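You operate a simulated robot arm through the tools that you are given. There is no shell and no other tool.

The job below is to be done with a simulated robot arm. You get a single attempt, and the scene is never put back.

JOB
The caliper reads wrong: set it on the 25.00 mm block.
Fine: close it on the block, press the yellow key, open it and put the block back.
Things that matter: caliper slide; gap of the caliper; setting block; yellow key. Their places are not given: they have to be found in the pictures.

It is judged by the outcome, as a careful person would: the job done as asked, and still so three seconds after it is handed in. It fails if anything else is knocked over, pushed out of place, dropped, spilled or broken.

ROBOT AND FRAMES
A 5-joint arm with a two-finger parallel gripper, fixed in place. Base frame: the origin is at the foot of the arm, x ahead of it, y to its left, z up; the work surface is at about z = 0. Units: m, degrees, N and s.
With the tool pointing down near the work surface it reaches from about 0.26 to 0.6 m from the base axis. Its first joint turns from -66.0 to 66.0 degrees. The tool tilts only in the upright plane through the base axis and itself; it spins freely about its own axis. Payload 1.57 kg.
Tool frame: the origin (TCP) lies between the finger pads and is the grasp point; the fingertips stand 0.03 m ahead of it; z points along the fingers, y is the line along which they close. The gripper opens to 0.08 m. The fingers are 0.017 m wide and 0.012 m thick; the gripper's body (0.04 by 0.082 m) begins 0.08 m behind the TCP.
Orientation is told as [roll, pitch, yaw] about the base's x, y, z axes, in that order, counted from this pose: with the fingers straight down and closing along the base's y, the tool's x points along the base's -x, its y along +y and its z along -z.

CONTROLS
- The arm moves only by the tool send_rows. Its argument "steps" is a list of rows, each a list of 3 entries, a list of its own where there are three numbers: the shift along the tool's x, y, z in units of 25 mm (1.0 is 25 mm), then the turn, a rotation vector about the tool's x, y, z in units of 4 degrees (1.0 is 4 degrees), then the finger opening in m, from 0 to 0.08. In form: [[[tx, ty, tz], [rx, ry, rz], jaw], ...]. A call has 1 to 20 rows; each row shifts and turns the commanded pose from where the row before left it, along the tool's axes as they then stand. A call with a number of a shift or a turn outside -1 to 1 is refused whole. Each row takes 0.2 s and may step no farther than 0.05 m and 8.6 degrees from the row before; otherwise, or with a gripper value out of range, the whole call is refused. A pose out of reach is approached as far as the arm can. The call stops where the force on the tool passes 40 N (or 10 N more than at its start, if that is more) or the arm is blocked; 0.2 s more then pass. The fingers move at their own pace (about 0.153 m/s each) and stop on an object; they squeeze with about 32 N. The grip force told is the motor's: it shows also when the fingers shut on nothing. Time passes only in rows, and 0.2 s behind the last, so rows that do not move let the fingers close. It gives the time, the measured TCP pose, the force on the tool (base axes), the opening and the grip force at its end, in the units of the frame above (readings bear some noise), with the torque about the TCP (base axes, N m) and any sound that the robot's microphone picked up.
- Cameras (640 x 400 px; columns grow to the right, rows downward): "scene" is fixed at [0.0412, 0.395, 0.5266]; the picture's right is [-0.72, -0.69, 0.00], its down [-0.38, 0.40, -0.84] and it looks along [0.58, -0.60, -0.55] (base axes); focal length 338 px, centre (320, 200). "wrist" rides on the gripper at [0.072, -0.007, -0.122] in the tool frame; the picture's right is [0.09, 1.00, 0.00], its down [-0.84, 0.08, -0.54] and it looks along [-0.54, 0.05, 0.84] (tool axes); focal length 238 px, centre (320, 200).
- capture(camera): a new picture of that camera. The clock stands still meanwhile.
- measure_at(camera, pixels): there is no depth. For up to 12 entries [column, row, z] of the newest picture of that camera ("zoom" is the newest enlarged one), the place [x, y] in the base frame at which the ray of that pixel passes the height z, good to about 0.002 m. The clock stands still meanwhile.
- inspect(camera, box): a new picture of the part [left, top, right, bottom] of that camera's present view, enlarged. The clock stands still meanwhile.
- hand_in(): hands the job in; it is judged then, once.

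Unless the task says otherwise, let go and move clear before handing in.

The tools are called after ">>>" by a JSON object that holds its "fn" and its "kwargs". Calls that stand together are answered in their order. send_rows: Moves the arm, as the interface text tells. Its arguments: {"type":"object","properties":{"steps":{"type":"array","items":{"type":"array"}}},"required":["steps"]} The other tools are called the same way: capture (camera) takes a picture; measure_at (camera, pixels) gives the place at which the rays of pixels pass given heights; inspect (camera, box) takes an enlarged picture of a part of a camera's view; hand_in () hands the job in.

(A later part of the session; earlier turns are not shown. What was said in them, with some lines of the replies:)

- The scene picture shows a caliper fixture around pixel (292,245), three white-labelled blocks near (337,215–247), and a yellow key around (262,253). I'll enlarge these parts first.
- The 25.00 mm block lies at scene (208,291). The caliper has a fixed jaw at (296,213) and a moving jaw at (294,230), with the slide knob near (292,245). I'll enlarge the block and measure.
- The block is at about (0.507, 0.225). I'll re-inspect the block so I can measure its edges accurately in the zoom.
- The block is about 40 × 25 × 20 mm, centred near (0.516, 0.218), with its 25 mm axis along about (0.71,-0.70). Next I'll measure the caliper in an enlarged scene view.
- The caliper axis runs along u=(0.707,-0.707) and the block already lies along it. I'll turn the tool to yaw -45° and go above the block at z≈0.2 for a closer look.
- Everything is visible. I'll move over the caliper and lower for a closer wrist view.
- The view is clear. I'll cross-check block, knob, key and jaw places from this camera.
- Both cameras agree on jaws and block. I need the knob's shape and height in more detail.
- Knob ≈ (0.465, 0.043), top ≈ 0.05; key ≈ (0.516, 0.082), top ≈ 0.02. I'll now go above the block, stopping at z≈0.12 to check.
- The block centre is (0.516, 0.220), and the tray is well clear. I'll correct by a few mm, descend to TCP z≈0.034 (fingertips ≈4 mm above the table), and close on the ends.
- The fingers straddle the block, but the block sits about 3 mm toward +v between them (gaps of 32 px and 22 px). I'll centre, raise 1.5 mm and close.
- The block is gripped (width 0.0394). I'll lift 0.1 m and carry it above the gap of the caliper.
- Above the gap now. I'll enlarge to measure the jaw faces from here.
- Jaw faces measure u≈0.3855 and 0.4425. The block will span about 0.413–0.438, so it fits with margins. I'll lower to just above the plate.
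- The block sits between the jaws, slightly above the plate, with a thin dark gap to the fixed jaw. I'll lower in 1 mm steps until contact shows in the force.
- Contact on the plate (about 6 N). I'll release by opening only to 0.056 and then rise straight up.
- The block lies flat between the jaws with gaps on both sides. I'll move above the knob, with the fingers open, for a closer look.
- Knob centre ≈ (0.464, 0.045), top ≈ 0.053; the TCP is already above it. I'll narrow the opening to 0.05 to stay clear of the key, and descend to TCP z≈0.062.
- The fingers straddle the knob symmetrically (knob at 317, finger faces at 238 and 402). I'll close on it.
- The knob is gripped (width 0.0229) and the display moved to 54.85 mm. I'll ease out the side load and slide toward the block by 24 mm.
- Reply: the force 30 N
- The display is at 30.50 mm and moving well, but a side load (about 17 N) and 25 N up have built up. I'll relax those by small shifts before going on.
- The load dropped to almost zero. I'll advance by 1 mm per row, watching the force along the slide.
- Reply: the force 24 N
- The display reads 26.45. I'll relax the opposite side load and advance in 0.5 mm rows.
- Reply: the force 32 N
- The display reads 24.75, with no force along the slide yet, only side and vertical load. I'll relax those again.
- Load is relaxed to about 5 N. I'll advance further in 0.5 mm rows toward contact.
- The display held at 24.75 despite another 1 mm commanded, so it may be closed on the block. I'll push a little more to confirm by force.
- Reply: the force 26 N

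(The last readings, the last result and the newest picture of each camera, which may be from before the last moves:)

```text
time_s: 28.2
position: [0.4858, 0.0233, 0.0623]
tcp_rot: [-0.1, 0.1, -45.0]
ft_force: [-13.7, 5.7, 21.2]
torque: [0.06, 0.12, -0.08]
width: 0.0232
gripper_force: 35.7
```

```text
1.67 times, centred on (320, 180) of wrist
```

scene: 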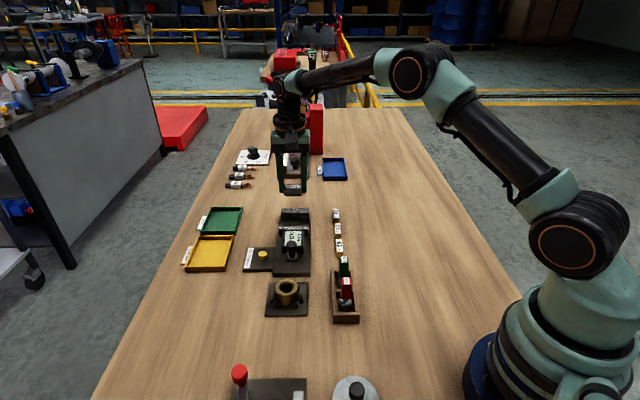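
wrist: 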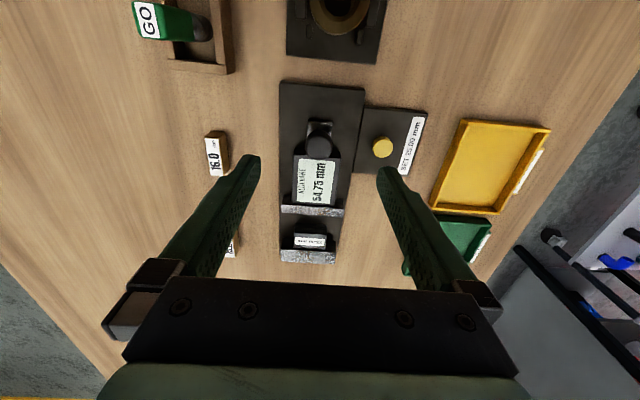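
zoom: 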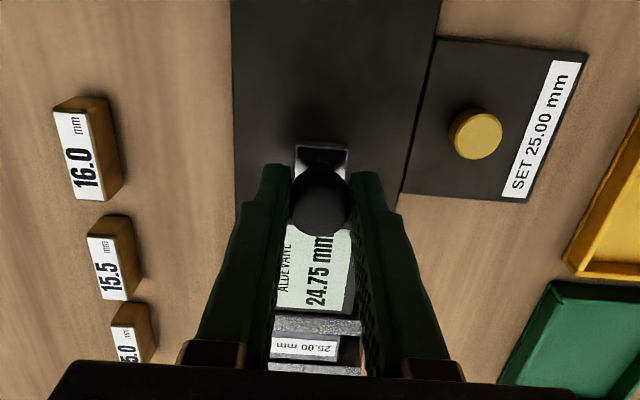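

The slide is stopped by the block: about 14 N resists along the slide and the display still reads 24.75. I'll press slightly harder, easing the vertical load, to make sure the block is seated square.

>>> {"fn": "send_rows", "kwargs": {"steps": [[[0, 0, -0.03], [0, 0, 0], 0.01], [[-0.02, 0, 0], [0, 0, 0], 0.01], [[-0.02, 0, 0], [0, 0, 0], 0.01], [[0, 0, 0], [0, 0, 0], 0.01]]}}

>>> {"fn": "inspect", "kwargs": {"camera": "wrist", "box": [270, 160, 370, 290]}}

>>> {"fn": "inspect", "kwargs": {"camera": "scene", "box": [270, 195, 320, 240]}}

```text
time_s: 29.2
position: [0.486, 0.0226, 0.0618]
tcp_rot: [-0.3, 0.3, -44.9]
ft_force: [-19.5, 18.1, 12.8]
torque: [0.35, 0.19, 0.0]
width: 0.023
gripper_force: 35.4
```

```text
3.08 times, centred on (320, 225) of wrist
```

zoom: 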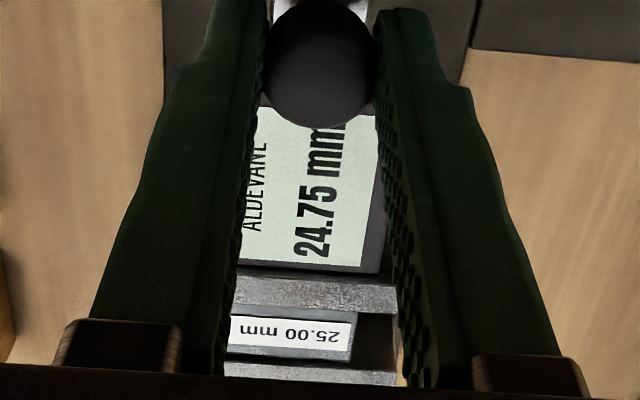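

```text
8.89 times, centred on (295, 218) of scene
```

zoom: 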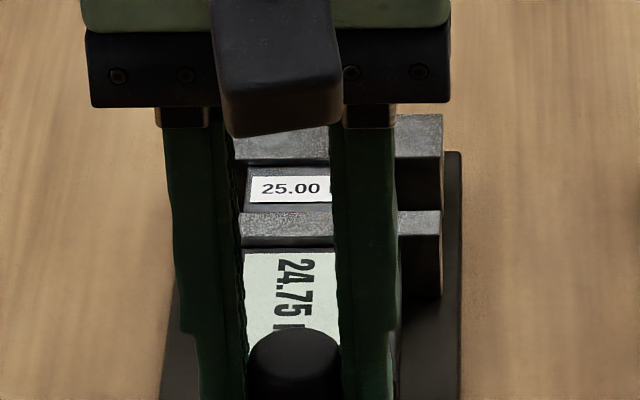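

The display stays at 24.75 under about 27 N, so the caliper is closed firmly on the block. I'll ease off most of the push, leave a small forward bias, open the fingers and rise.

>>> {"fn": "send_rows", "kwargs": {"steps": [[[0.03, 0, -0.02], [0, 0, 0], 0.01], [[0.03, 0, 0], [0, 0, 0], 0.01], [[0, 0, 0], [0, 0, 0], 0.01]]}}

```text
time_s: 30.0
position: [0.4864, 0.0236, 0.0621]
tcp_rot: [0.0, 0.0, -45.0]
ft_force: [-3.3, 6.3, -19.6]
torque: [0.46, 0.39, 0.04]
width: 0.0231
gripper_force: 35.8
```

About 7 N forward bias remains. I'll open and rise straight up.

>>> {"fn": "send_rows", "kwargs": {"steps": [[[0, 0, 0], [0, 0, 0], 0.03], [[0, 0, 0], [0, 0, 0], 0.05], [[0, 0, 0], [0, 0, 0], 0.05], [[0, 0, -0.4], [0, 0, 0], 0.05], [[0, 0, -0.9], [0, 0, 0], 0.05], [[0, 0, -0.9], [0, 0, 0], 0.05], [[0, 0, -0.4], [0, 0, 0], 0.05], [[0, 0, 0], [0, 0, 0], 0.05]]}}

>>> {"fn": "capture", "kwargs": {"camera": "wrist"}}

>>> {"fn": "inspect", "kwargs": {"camera": "scene", "box": [240, 190, 320, 280]}}

```text
time_s: 31.8
position: [0.4856, 0.0214, 0.1291]
tcp_rot: [0.1, -0.1, -45.0]
ft_force: [0.5, 0.2, 0.3]
torque: [0.0, -0.03, -0.01]
width: 0.05
gripper_force: 0.1
```

```text
taken
```

wrist: 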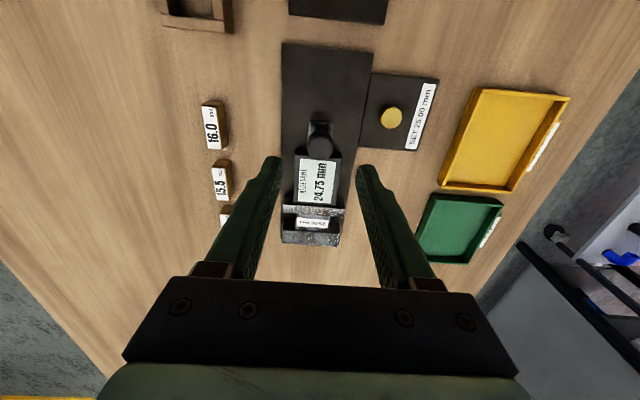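

```text
4.44 times, centred on (280, 235) of scene
```

zoom: 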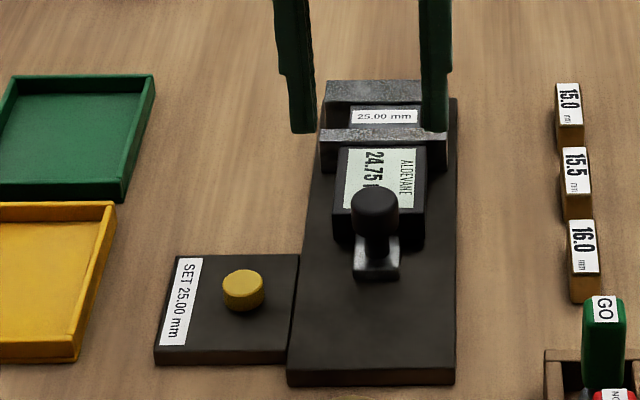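

The slide stays at 24.75 after release. I'll measure the key once more from here.

>>> {"fn": "measure_at", "kwargs": {"camera": "wrist", "pixels": [[391.5, 116.5, 0.022], [391.5, 116.5, 0.018], [391, 118, 0.012]]}}

>>> {"fn": "measure_at", "kwargs": {"camera": "zoom", "pixels": [[243, 284, 0.022], [243, 284, 0.018], [243, 303, 0.012]]}}

```text
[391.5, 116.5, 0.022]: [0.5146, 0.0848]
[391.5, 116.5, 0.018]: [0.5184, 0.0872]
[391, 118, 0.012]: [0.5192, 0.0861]
```

```text
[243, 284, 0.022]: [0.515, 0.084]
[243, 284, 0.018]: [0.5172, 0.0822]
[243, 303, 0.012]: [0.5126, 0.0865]
```

The key is at (0.515, 0.0845), top ≈ 0.021. I'll move over it with closed fingers and descend to about 10 mm above.

>>> {"fn": "send_rows", "kwargs": {"steps": [[[0.317, 0.873, 0], [0, 0, 0], 0.02], [[0.317, 0.873, 0], [0, 0, 0], 0.0], [[0.317, 0.873, 0], [0, 0, 0], 0.0], [[0, 0, 0.8], [0, 0, 0], 0.0], [[0, 0, 0.9], [0, 0, 0], 0.0], [[0, 0, 0.7], [0, 0, 0], 0.0], [[0, 0, 0.3], [0, 0, 0], 0.0], [[0, 0, 0], [0, 0, 0], 0.0]]}}

>>> {"fn": "inspect", "kwargs": {"camera": "wrist", "box": [220, 60, 420, 240]}}

>>> {"fn": "inspect", "kwargs": {"camera": "scene", "box": [230, 190, 310, 280]}}

```text
time_s: 33.6
position: [0.5149, 0.0863, 0.0603]
tcp_rot: [-0.1, 0.0, -45.0]
ft_force: [-0.1, -0.3, 0.2]
torque: [-0.04, 0.0, -0.02]
width: 0.0
gripper_force: 21.4
```

```text
2.22 times, centred on (320, 150) of wrist
```

zoom: 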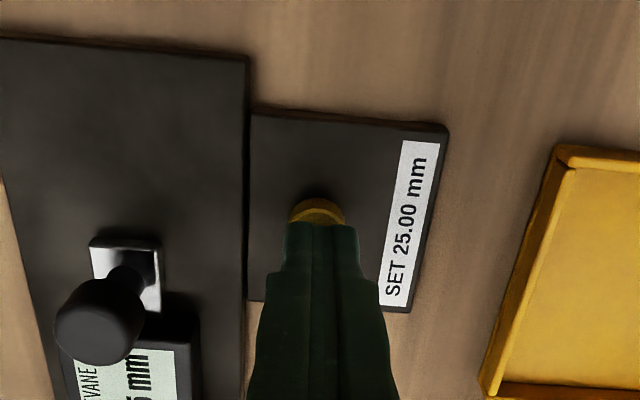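

```text
4.44 times, centred on (270, 235) of scene
```

zoom: 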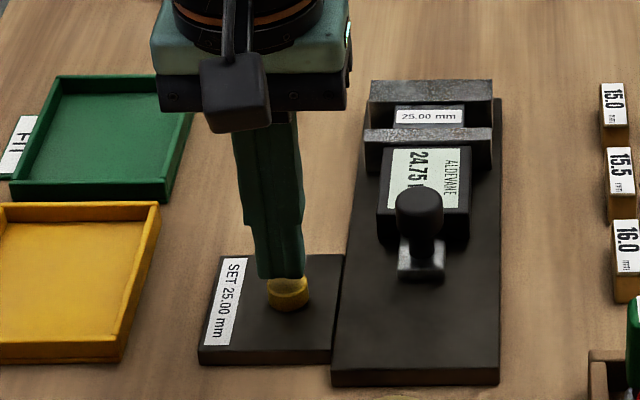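

The fingertips are about 9 mm above the key, with the key about 2 mm toward −v. I'll correct and approach with small steps.

>>> {"fn": "send_rows", "kwargs": {"steps": [[[0, -0.08, 0.06], [0, 0, 0], 0.0], [[0, 0, 0.08], [0, 0, 0], 0.0], [[0, 0, 0.08], [0, 0, 0], 0.0], [[0, 0, 0.06], [0, 0, 0], 0.0], [[0, 0, 0.04], [0, 0, 0], 0.0], [[0, 0, 0], [0, 0, 0], 0.0]]}}

>>> {"fn": "inspect", "kwargs": {"camera": "scene", "box": [230, 190, 310, 280]}}

```text
time_s: 35.0
position: [0.5139, 0.0868, 0.0519]
tcp_rot: [0.0, 0.0, -45.0]
ft_force: [-0.1, 0.2, 0.1]
torque: [0.0, -0.02, 0.01]
width: 0.0
gripper_force: 21.5
```

```text
4.44 times, centred on (270, 235) of scene
```

zoom: 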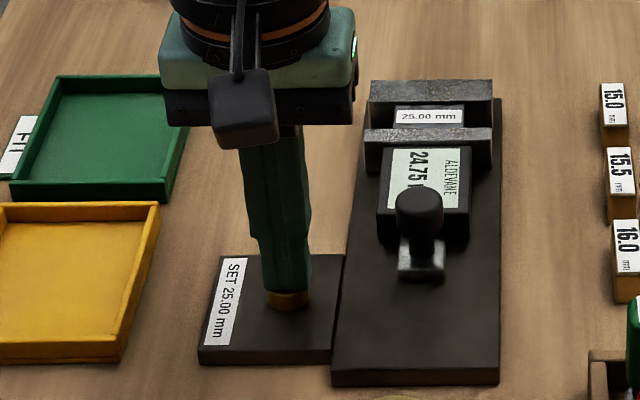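

The tips are right over the key and almost touching. I'll press down in 0.5 mm rows.

>>> {"fn": "send_rows", "kwargs": {"steps": [[[0, 0, 0.02], [0, 0, 0], 0.0], [[0, 0, 0.02], [0, 0, 0], 0.0], [[0, 0, 0.02], [0, 0, 0], 0.0], [[0, 0, 0], [0, 0, 0], 0.0]]}}

>>> {"fn": "inspect", "kwargs": {"camera": "scene", "box": [230, 190, 310, 280]}}

```text
time_s: 36.0
position: [0.5151, 0.087, 0.0513]
tcp_rot: [0.0, 0.0, -45.0]
ft_force: [-0.2, -1.0, -0.1]
torque: [0.01, 0.0, -0.04]
width: 0.0
gripper_force: 21.0
```

```text
4.44 times, centred on (270, 235) of scene
```

zoom: 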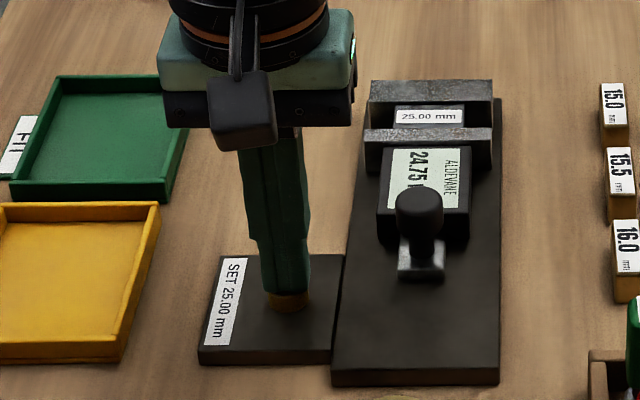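

>>> {"fn": "send_rows", "kwargs": {"steps": [[[0, 0, 0.02], [0, 0, 0], 0.0], [[0, 0, 0.02], [0, 0, 0], 0.0], [[0, 0, 0.02], [0, 0, 0], 0.0], [[0, 0, 0], [0, 0, 0], 0.0]]}}

>>> {"fn": "inspect", "kwargs": {"camera": "scene", "box": [230, 190, 310, 280]}}

```text
time_s: 37.0
position: [0.5137, 0.086, 0.0489]
tcp_rot: [0.0, 0.0, -45.0]
ft_force: [0.4, 0.9, 2.6]
torque: [0.01, 0.02, -0.01]
width: 0.0
gripper_force: 21.3
heard: click
```

```text
4.44 times, centred on (270, 235) of scene
```

zoom: 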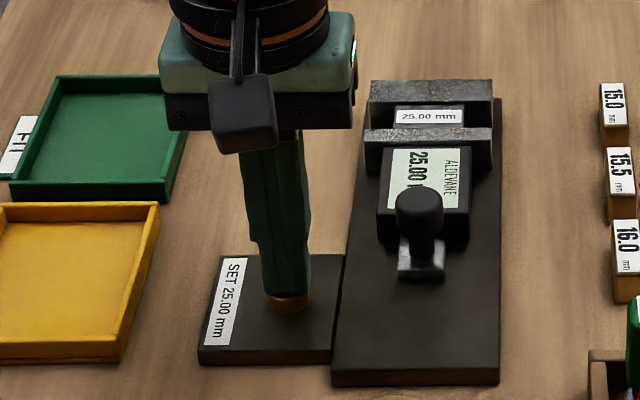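

A click was heard and the display now reads 25.00. I'll rise off the key and move back above the knob.

>>> {"fn": "send_rows", "kwargs": {"steps": [[[0, 0, -0.3], [0, 0, 0], 0.0], [[0, 0, -0.9], [0, 0, 0], 0.0], [[0, 0, -0.9], [0, 0, 0], 0.0], [[0, 0, -0.9], [0, 0, 0], 0.0], [[-0.32, -0.84, 0], [0, 0, 0], 0.02], [[-0.32, -0.84, 0], [0, 0, 0], 0.05], [[-0.32, -0.84, 0], [0, 0, 0], 0.05], [[0, 0, 0], [0, 0, 0], 0.05]]}}

>>> {"fn": "inspect", "kwargs": {"camera": "wrist", "box": [220, 60, 420, 260]}}

>>> {"fn": "inspect", "kwargs": {"camera": "scene", "box": [240, 190, 320, 280]}}

```text
time_s: 38.8
position: [0.4868, 0.0235, 0.1244]
tcp_rot: [0.0, 0.0, -45.0]
ft_force: [-0.1, 0.3, 0.3]
torque: [0.04, 0.02, -0.01]
width: 0.05
gripper_force: 0.1
```

```text
2.00 times, centred on (320, 160) of wrist
```

zoom: 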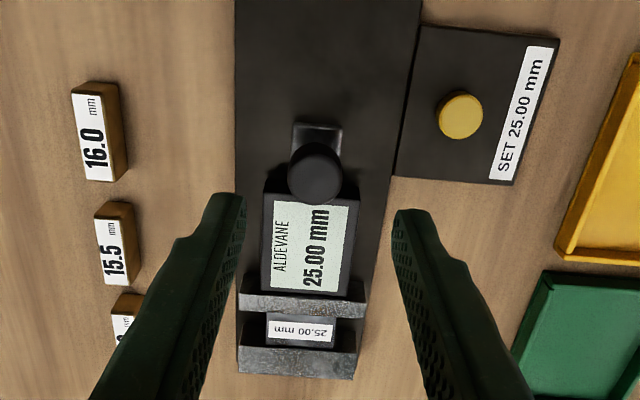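

```text
4.44 times, centred on (280, 235) of scene
```

zoom: 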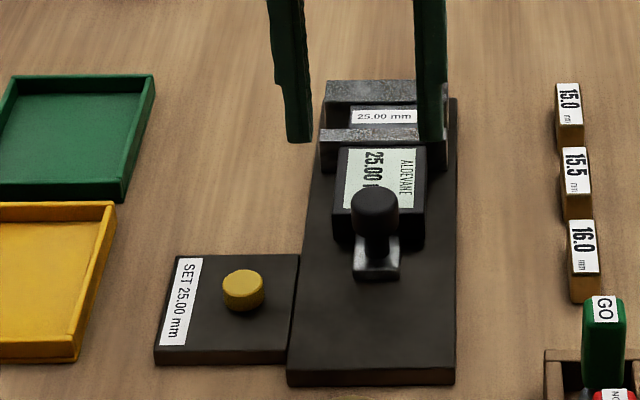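

The display reads 25.00 and the TCP is over the knob. I'll descend and grip it.

>>> {"fn": "send_rows", "kwargs": {"steps": [[[0, -0.02, 0.7], [0, 0, 0], 0.05], [[0, 0, 0.7], [0, 0, 0], 0.05], [[0, 0, 0.6], [0, 0, 0], 0.05], [[0, 0, 0.35], [0, 0, 0], 0.05], [[0, 0, 0.13], [0, 0, 0], 0.05], [[0, 0, 0], [0, 0, 0], 0.035], [[0, 0, 0], [0, 0, 0], 0.025], [[0, 0, 0], [0, 0, 0], 0.015], [[0, 0, 0], [0, 0, 0], 0.01], [[0, 0, 0], [0, 0, 0], 0.01]]}}

>>> {"fn": "inspect", "kwargs": {"camera": "wrist", "box": [220, 60, 420, 300]}}

```text
time_s: 41.0
position: [0.4847, 0.0229, 0.0616]
tcp_rot: [0.0, 0.0, -44.9]
ft_force: [-2.6, -2.0, -0.2]
torque: [-0.02, 0.03, -0.02]
width: 0.0229
gripper_force: 35.5
```

```text
1.67 times, centred on (320, 180) of wrist
```

zoom: 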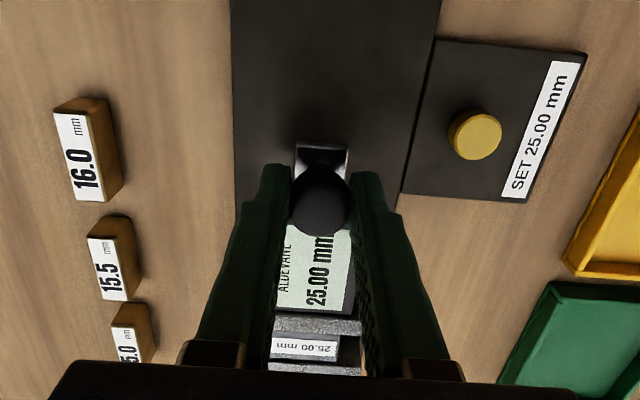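

Gripped with little side load. I'll pull the slide back about 30 mm at 4 mm per row, with one check midway.

>>> {"fn": "send_rows", "kwargs": {"steps": [[[0.08, 0, 0], [0, 0, 0], 0.01], [[0.16, 0, 0], [0, 0, 0], 0.01], [[0.16, 0, 0], [0, 0, 0], 0.01], [[0.16, 0, 0], [0, 0, 0], 0.01], [[0.08, 0, 0], [0, 0, 0], 0.01], [[0, 0, 0], [0, 0, 0], 0.01]]}}

>>> {"fn": "inspect", "kwargs": {"camera": "scene", "box": [250, 190, 330, 280]}}

```text
time_s: 42.4
position: [0.4738, 0.036, 0.0623]
tcp_rot: [0.0, 0.2, -45.0]
ft_force: [1.2, 1.6, -19.9]
torque: [-0.12, -0.27, -0.08]
width: 0.0231
gripper_force: 35.4
```

```text
4.44 times, centred on (290, 235) of scene
```

zoom: 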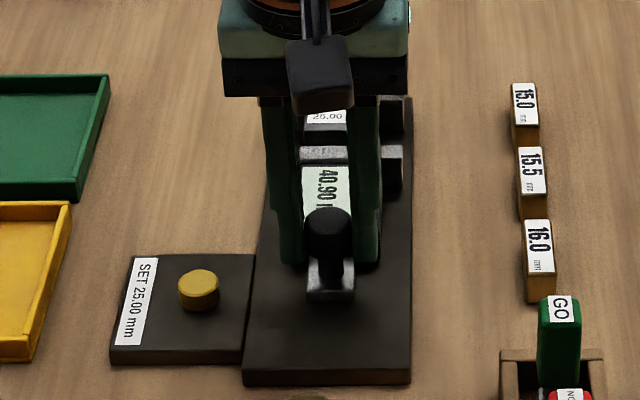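

The display reads 40.90, so it opens properly. I'll ease the vertical load and open about 14 mm more.

>>> {"fn": "send_rows", "kwargs": {"steps": [[[0.08, 0, 0.03], [0, 0, 0], 0.01], [[0.16, 0, 0], [0, 0, 0], 0.01], [[0.16, 0, 0], [0, 0, 0], 0.01], [[0.12, 0, 0], [0, 0, 0], 0.01], [[0.04, 0, 0], [0, 0, 0], 0.01], [[0, 0, 0], [0, 0, 0], 0.01]]}}

>>> {"fn": "inspect", "kwargs": {"camera": "scene", "box": [250, 190, 330, 280]}}

```text
time_s: 43.8
position: [0.4638, 0.0445, 0.0619]
tcp_rot: [-0.1, 0.0, -45.1]
ft_force: [-14.0, -16.0, 19.7]
torque: [-0.78, -0.25, -0.16]
width: 0.0232
gripper_force: 35.4
```

```text
4.44 times, centred on (290, 235) of scene
```

zoom: 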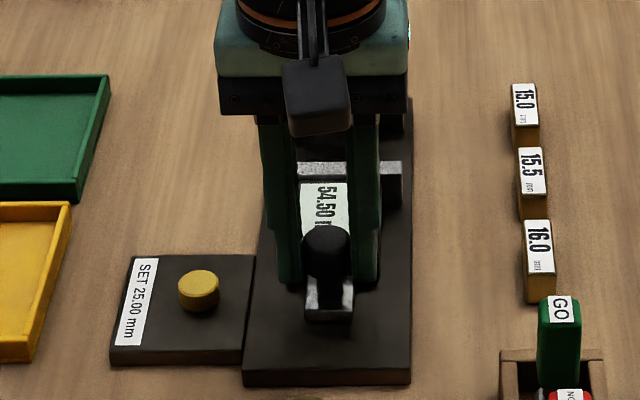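

Open to 54.50. I'll relax the loads, release the knob and rise.

>>> {"fn": "send_rows", "kwargs": {"steps": [[[0, -0.03, -0.03], [0, 0, 0], 0.01], [[0, 0, 0], [0, 0, 0], 0.01], [[0, 0, 0], [0, 0, 0], 0.03], [[0, 0, 0], [0, 0, 0], 0.05], [[0, 0, 0], [0, 0, 0], 0.05], [[0, 0, -0.4], [0, 0, 0], 0.05], [[0, 0, -0.9], [0, 0, 0], 0.05], [[0, 0, -0.9], [0, 0, 0], 0.05], [[0, 0, 0], [0, 0, 0], 0.05]]}}

>>> {"fn": "inspect", "kwargs": {"camera": "wrist", "box": [240, 80, 400, 270]}}

>>> {"fn": "inspect", "kwargs": {"camera": "scene", "box": [250, 190, 330, 280]}}

```text
time_s: 45.8
position: [0.4643, 0.0435, 0.1171]
tcp_rot: [0.0, 0.0, -45.0]
ft_force: [0.2, -0.1, -0.3]
torque: [0.0, -0.03, 0.0]
width: 0.0501
gripper_force: 0.0
```

```text
2.11 times, centred on (320, 175) of wrist
```

zoom: 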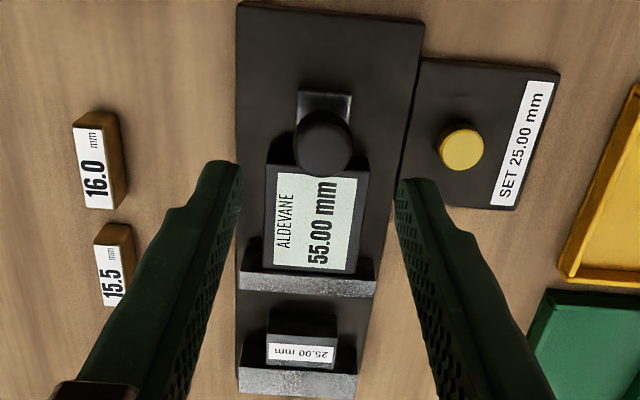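

```text
4.44 times, centred on (290, 235) of scene
```

zoom: 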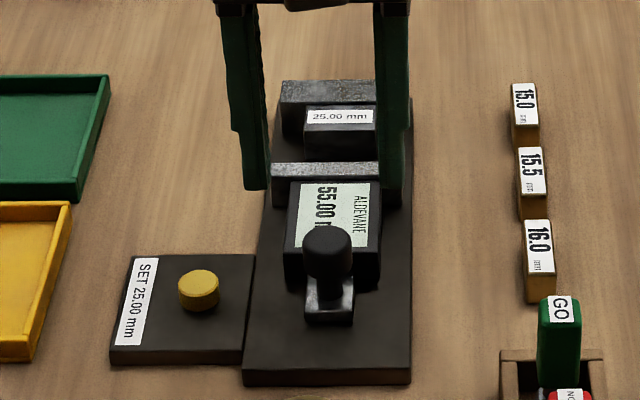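

The display shows 55.00 and the block stands freely at the fixed jaw. I'll move above the block with a 0.056 opening.

>>> {"fn": "send_rows", "kwargs": {"steps": [[[-0.863, 0.01, 0], [0, 0, 0], 0.056], [[-0.863, 0.01, 0], [0, 0, 0], 0.056], [[-0.863, 0.01, 0], [0, 0, 0], 0.056], [[-0.863, 0.01, 0], [0, 0, 0], 0.056], [[-0.863, 0, 0], [0, 0, 0], 0.056], [[-0.863, 0, 0], [0, 0, 0], 0.056], [[0, 0, 0], [0, 0, 0], 0.056]]}}

>>> {"fn": "inspect", "kwargs": {"camera": "wrist", "box": [220, 40, 420, 220]}}

```text
time_s: 47.4
position: [0.5553, -0.0471, 0.1185]
tcp_rot: [0.0, 0.0, -45.1]
ft_force: [0.4, -0.3, 0.1]
torque: [0.02, -0.03, -0.01]
width: 0.056
gripper_force: 0.1
```

```text
2.22 times, centred on (320, 130) of wrist
```

zoom: 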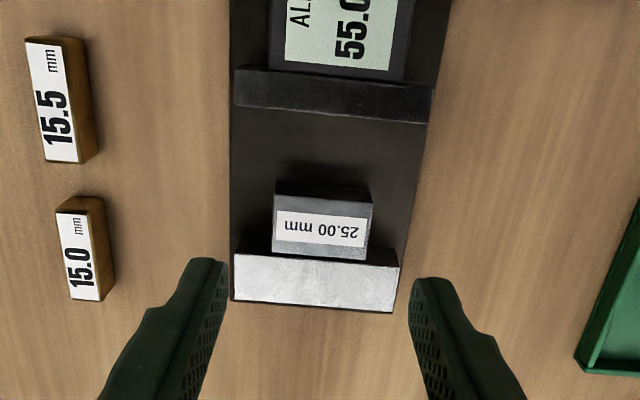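

The block rests against the fixed jaw, centred between the fingers. I'll descend to TCP z≈0.0465 and close on its ends.

>>> {"fn": "send_rows", "kwargs": {"steps": [[[0, 0, 0.8], [0, 0, 0], 0.056], [[0, 0, 0.8], [0, 0, 0], 0.056], [[0, 0, 0.7], [0, 0, 0], 0.056], [[0, 0, 0.4], [0, 0, 0], 0.056], [[0, 0, 0.18], [0, 0, 0], 0.056], [[0, 0, 0], [0, 0, 0], 0.056]]}}

>>> {"fn": "inspect", "kwargs": {"camera": "wrist", "box": [220, 60, 420, 240]}}

>>> {"fn": "inspect", "kwargs": {"camera": "scene", "box": [250, 180, 330, 270]}}

```text
time_s: 48.8
position: [0.5575, -0.047, 0.0457]
tcp_rot: [0.0, 0.0, -45.0]
ft_force: [0.3, -0.1, -0.3]
torque: [-0.02, 0.0, -0.01]
width: 0.0561
gripper_force: 0.1
```

```text
2.22 times, centred on (320, 150) of wrist
```

zoom: 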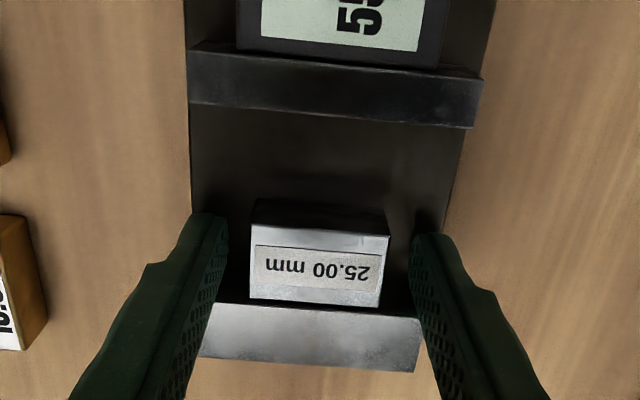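

```text
4.44 times, centred on (290, 225) of scene
```

zoom: 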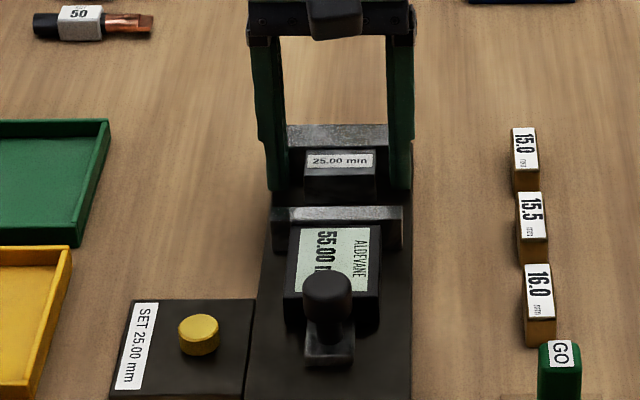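

The fingers are beside the block with equal clearance. I'll close and lift.

>>> {"fn": "send_rows", "kwargs": {"steps": [[[0, 0, 0], [0, 0, 0], 0.045], [[0, 0, 0], [0, 0, 0], 0.03], [[0, 0, 0], [0, 0, 0], 0.03], [[0, 0, 0], [0, 0, 0], 0.03], [[0.02, 0, -0.1], [0, 0, 0], 0.03], [[0.02, 0, -0.3], [0, 0, 0], 0.03], [[0, 0, -0.6], [0, 0, 0], 0.03], [[0, 0, -0.8], [0, 0, 0], 0.03], [[0, 0, -0.9], [0, 0, 0], 0.03], [[0, 0, -0.8], [0, 0, 0], 0.03], [[0, 0, 0], [0, 0, 0], 0.03]]}}

>>> {"fn": "capture", "kwargs": {"camera": "wrist"}}

>>> {"fn": "capture", "kwargs": {"camera": "scene"}}

```text
time_s: 51.2
position: [0.5564, -0.0455, 0.1341]
tcp_rot: [0.0, 0.1, -45.0]
ft_force: [-0.1, 0.4, -1.2]
torque: [0.02, 0.01, -0.01]
width: 0.0395
gripper_force: 31.8
```

```text
taken
```

wrist: 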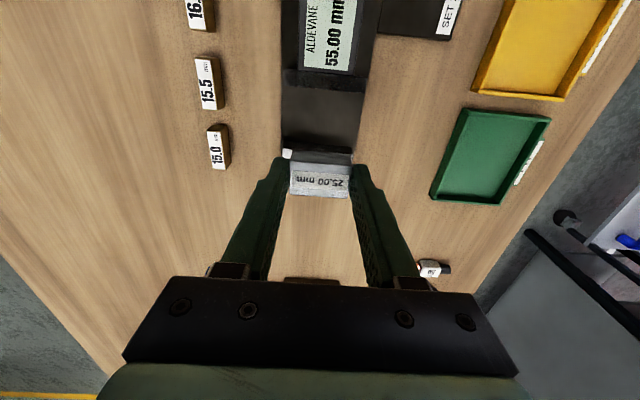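

```text
taken
```

scene: 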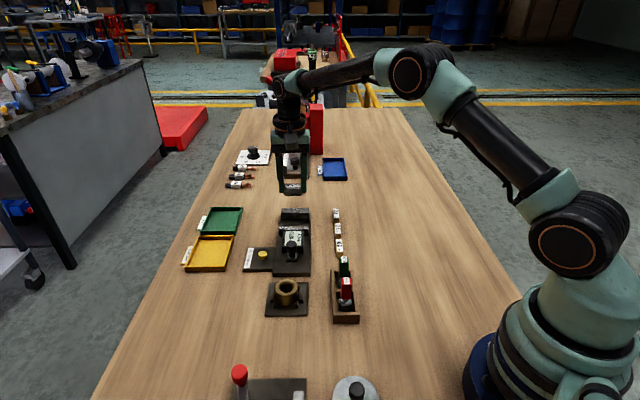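

The block is held securely. I'll carry it back above its original place (0.516, 0.220), allowing for the roughly 2 mm shift in the grip.

>>> {"fn": "send_rows", "kwargs": {"steps": [[[0.869, 0.6436, 0], [0, 0, 0], 0.03], [[0.869, 0.6436, 0], [0, 0, 0], 0.03], [[0.869, 0.6436, 0], [0, 0, 0], 0.03], [[0.869, 0.6436, 0], [0, 0, 0], 0.03], [[0.869, 0.6436, 0], [0, 0, 0], 0.03], [[0.869, 0.6436, 0], [0, 0, 0], 0.03], [[0.869, 0.6436, 0], [0, 0, 0], 0.03], [[0.869, 0.6436, 0], [0, 0, 0], 0.03], [[0.869, 0.6436, 0], [0, 0, 0], 0.03], [[0.869, 0.6436, 0], [0, 0, 0], 0.03], [[0, 0, 0], [0, 0, 0], 0.03], [[0, 0, 0], [0, 0, 0], 0.03]]}}

>>> {"fn": "capture", "kwargs": {"camera": "wrist"}}

```text
time_s: 53.8
position: [0.516, 0.222, 0.1332]
tcp_rot: [0.0, 0.0, -45.0]
ft_force: [0.3, -0.7, -0.7]
torque: [-0.03, -0.01, 0.06]
width: 0.0394
gripper_force: 31.8
```

```text
taken
```

wrist: 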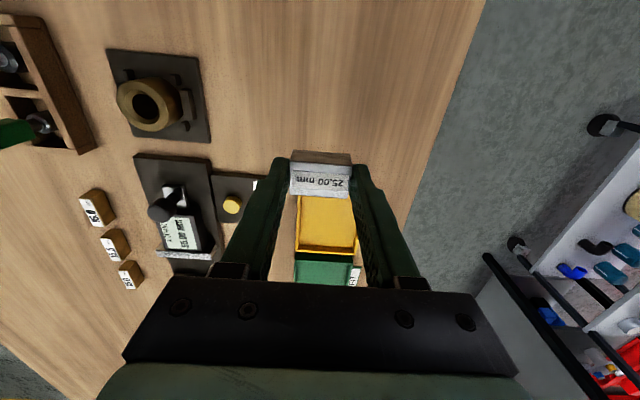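

The TCP is at (0.516, 0.222), as planned. I'll lower to just above the table.

>>> {"fn": "send_rows", "kwargs": {"steps": [[[0, 0, 0.8], [0, 0, 0], 0.03], [[0, 0, 0.9], [0, 0, 0], 0.03], [[0, 0, 0.9], [0, 0, 0], 0.03], [[0, 0, 0.6], [0, 0, 0], 0.03], [[0, 0, 0.4], [0, 0, 0], 0.03], [[0, 0, 0.2], [0, 0, 0], 0.03], [[0, 0, 0], [0, 0, 0], 0.03]]}}

>>> {"fn": "inspect", "kwargs": {"camera": "scene", "box": [180, 270, 240, 310]}}

>>> {"fn": "capture", "kwargs": {"camera": "wrist"}}

```text
time_s: 55.4
position: [0.515, 0.222, 0.0376]
tcp_rot: [0.0, 0.0, -45.0]
ft_force: [0.2, -0.4, -1.9]
torque: [0.02, 0.0, 0.01]
width: 0.0393
gripper_force: 32.2
```

```text
10.00 times, centred on (210, 290) of scene
```

zoom: 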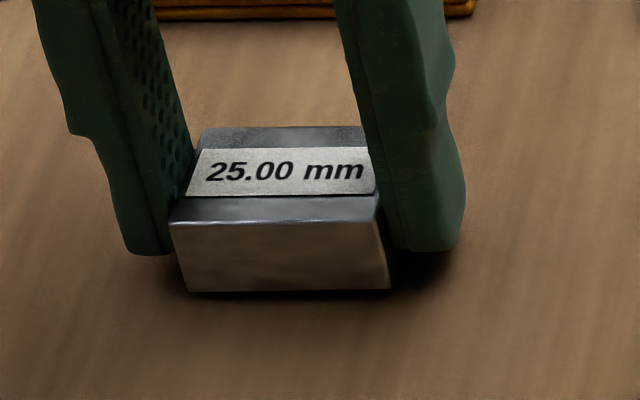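

```text
taken
```

wrist: 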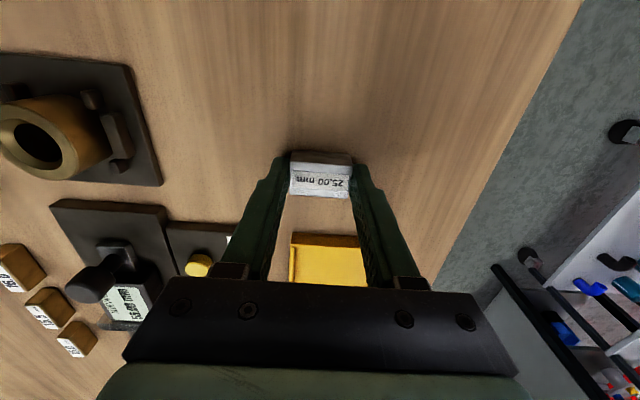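

Compared with its original picture (front corners (202,298) and (402,295)), the block is about 3 mm too far to +v and about 2 mm toward −u. I'll correct both and lower gently.

>>> {"fn": "send_rows", "kwargs": {"steps": [[[-0.07, -0.12, 0], [0, 0, 0], 0.03], [[0, 0, 0.06], [0, 0, 0], 0.03], [[0, 0, 0.04], [0, 0, 0], 0.03], [[0, 0, 0], [0, 0, 0], 0.03]]}}

>>> {"fn": "inspect", "kwargs": {"camera": "scene", "box": [180, 270, 240, 310]}}

```text
time_s: 56.4
position: [0.5139, 0.2187, 0.0352]
tcp_rot: [-0.1, 0.0, -45.0]
ft_force: [0.0, 0.6, -2.1]
torque: [-0.03, -0.03, 0.03]
width: 0.0395
gripper_force: 32.4
```

```text
10.00 times, centred on (210, 290) of scene
```

zoom: 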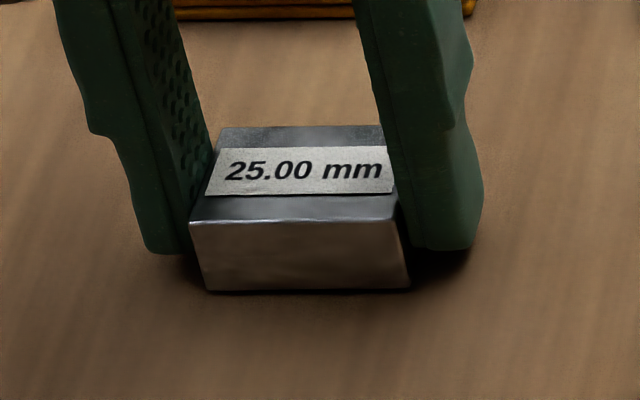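

It now lines up well (corners (205,291) and (410,288), slightly above the table). I'll lower to contact.

>>> {"fn": "send_rows", "kwargs": {"steps": [[[0, 0, 0.03], [0, 0, 0], 0.03], [[0, 0, 0.03], [0, 0, 0], 0.03], [[0, 0, 0.02], [0, 0, 0], 0.03], [[0, 0, 0], [0, 0, 0], 0.03]]}}

```text
time_s: 57.4
position: [0.5147, 0.2189, 0.033]
tcp_rot: [0.0, 0.0, -45.1]
ft_force: [-1.8, -0.3, 3.7]
torque: [0.04, 0.06, 0.02]
width: 0.0394
gripper_force: 31.6
```

Contact with the table (about 5 N change). I'll release, opening symmetrically, and rise.

>>> {"fn": "send_rows", "kwargs": {"steps": [[[0, 0, 0], [0, 0, 0], 0.045], [[0, 0, 0], [0, 0, 0], 0.06], [[0, 0, 0], [0, 0, 0], 0.07], [[0, 0, 0], [0, 0, 0], 0.07], [[0, 0, -0.4], [0, 0, 0], 0.07], [[0, 0, -0.8], [0, 0, 0], 0.07], [[0, 0, -0.9], [0, 0, 0], 0.07], [[0, 0, -0.9], [0, 0, 0], 0.07], [[0, 0, -0.9], [0, 0, 0], 0.07], [[0, 0, 0], [0, 0, 0], 0.07]]}}

>>> {"fn": "inspect", "kwargs": {"camera": "scene", "box": [180, 270, 240, 310]}}

>>> {"fn": "measure_at", "kwargs": {"camera": "zoom", "pixels": [[202, 298, 0.0], [402, 295, 0.0]]}}

>>> {"fn": "capture", "kwargs": {"camera": "scene"}}

>>> {"fn": "capture", "kwargs": {"camera": "wrist"}}

```text
time_s: 59.6
position: [0.5162, 0.2167, 0.131]
tcp_rot: [0.0, 0.0, -44.9]
ft_force: [0.2, 0.0, 0.3]
torque: [0.0, -0.01, -0.02]
width: 0.07
gripper_force: 0.0
```

```text
10.00 times, centred on (210, 290) of scene
```

zoom: 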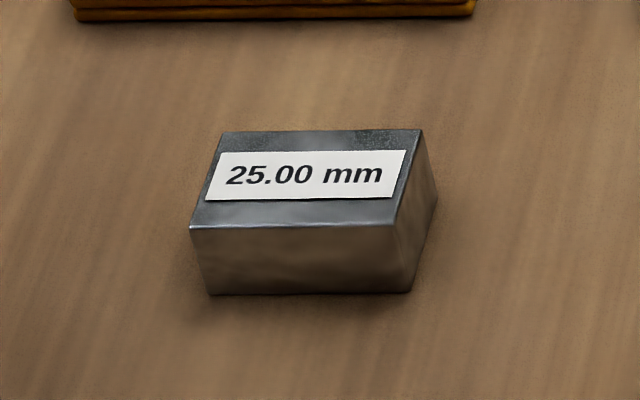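

```text
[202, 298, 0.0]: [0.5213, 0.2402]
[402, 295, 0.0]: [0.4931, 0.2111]
```

```text
taken
```

scene: 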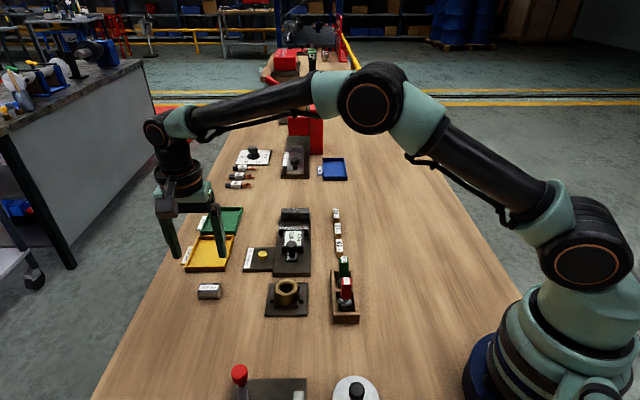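

```text
taken
```

wrist: 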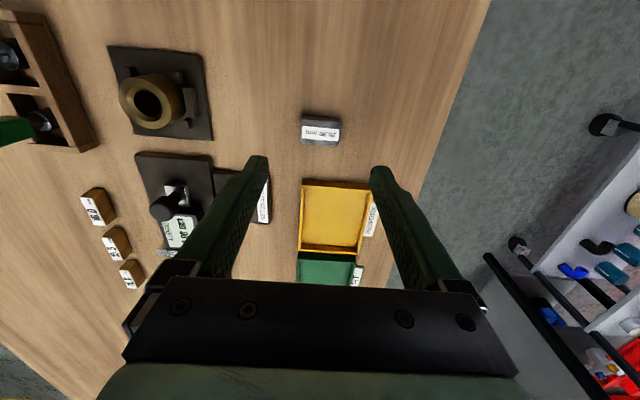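

The block is back within about 2 mm of its original place and the arm is clear. One last check of the caliper display before handing in.

>>> {"fn": "inspect", "kwargs": {"camera": "scene", "box": [240, 195, 330, 285]}}

```text
4.44 times, centred on (285, 240) of scene
```

zoom: 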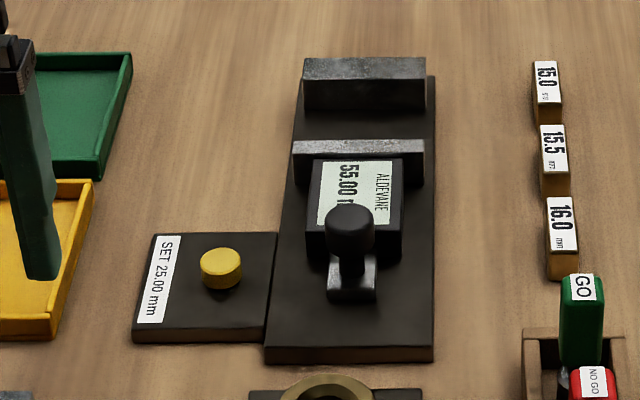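

The caliper is open and reads 55.00 after being set to 25.00 on the block. The block is back in place and nothing else has moved, so I'll hand in.

>>> {"fn": "hand_in", "kwargs": {}}

```text
The job is handed in.
```

The caliper is now set on the 25.00 mm block, and I've handed the job in.

- **Setting:** closed firmly on the block, it read 24.75 mm. I pressed the yellow key once and heard a click, and the display changed to 25.00 mm.
- **Opening:** I then opened the slide to about where it started. It now reads 55.00 mm; it read 54.75 mm before setting.
- **Block:** it is back within about 2 mm of its original place, facing the same way.
- **Surroundings:** the last pictures show nothing else moved or knocked over, and the arm is clear of everything.
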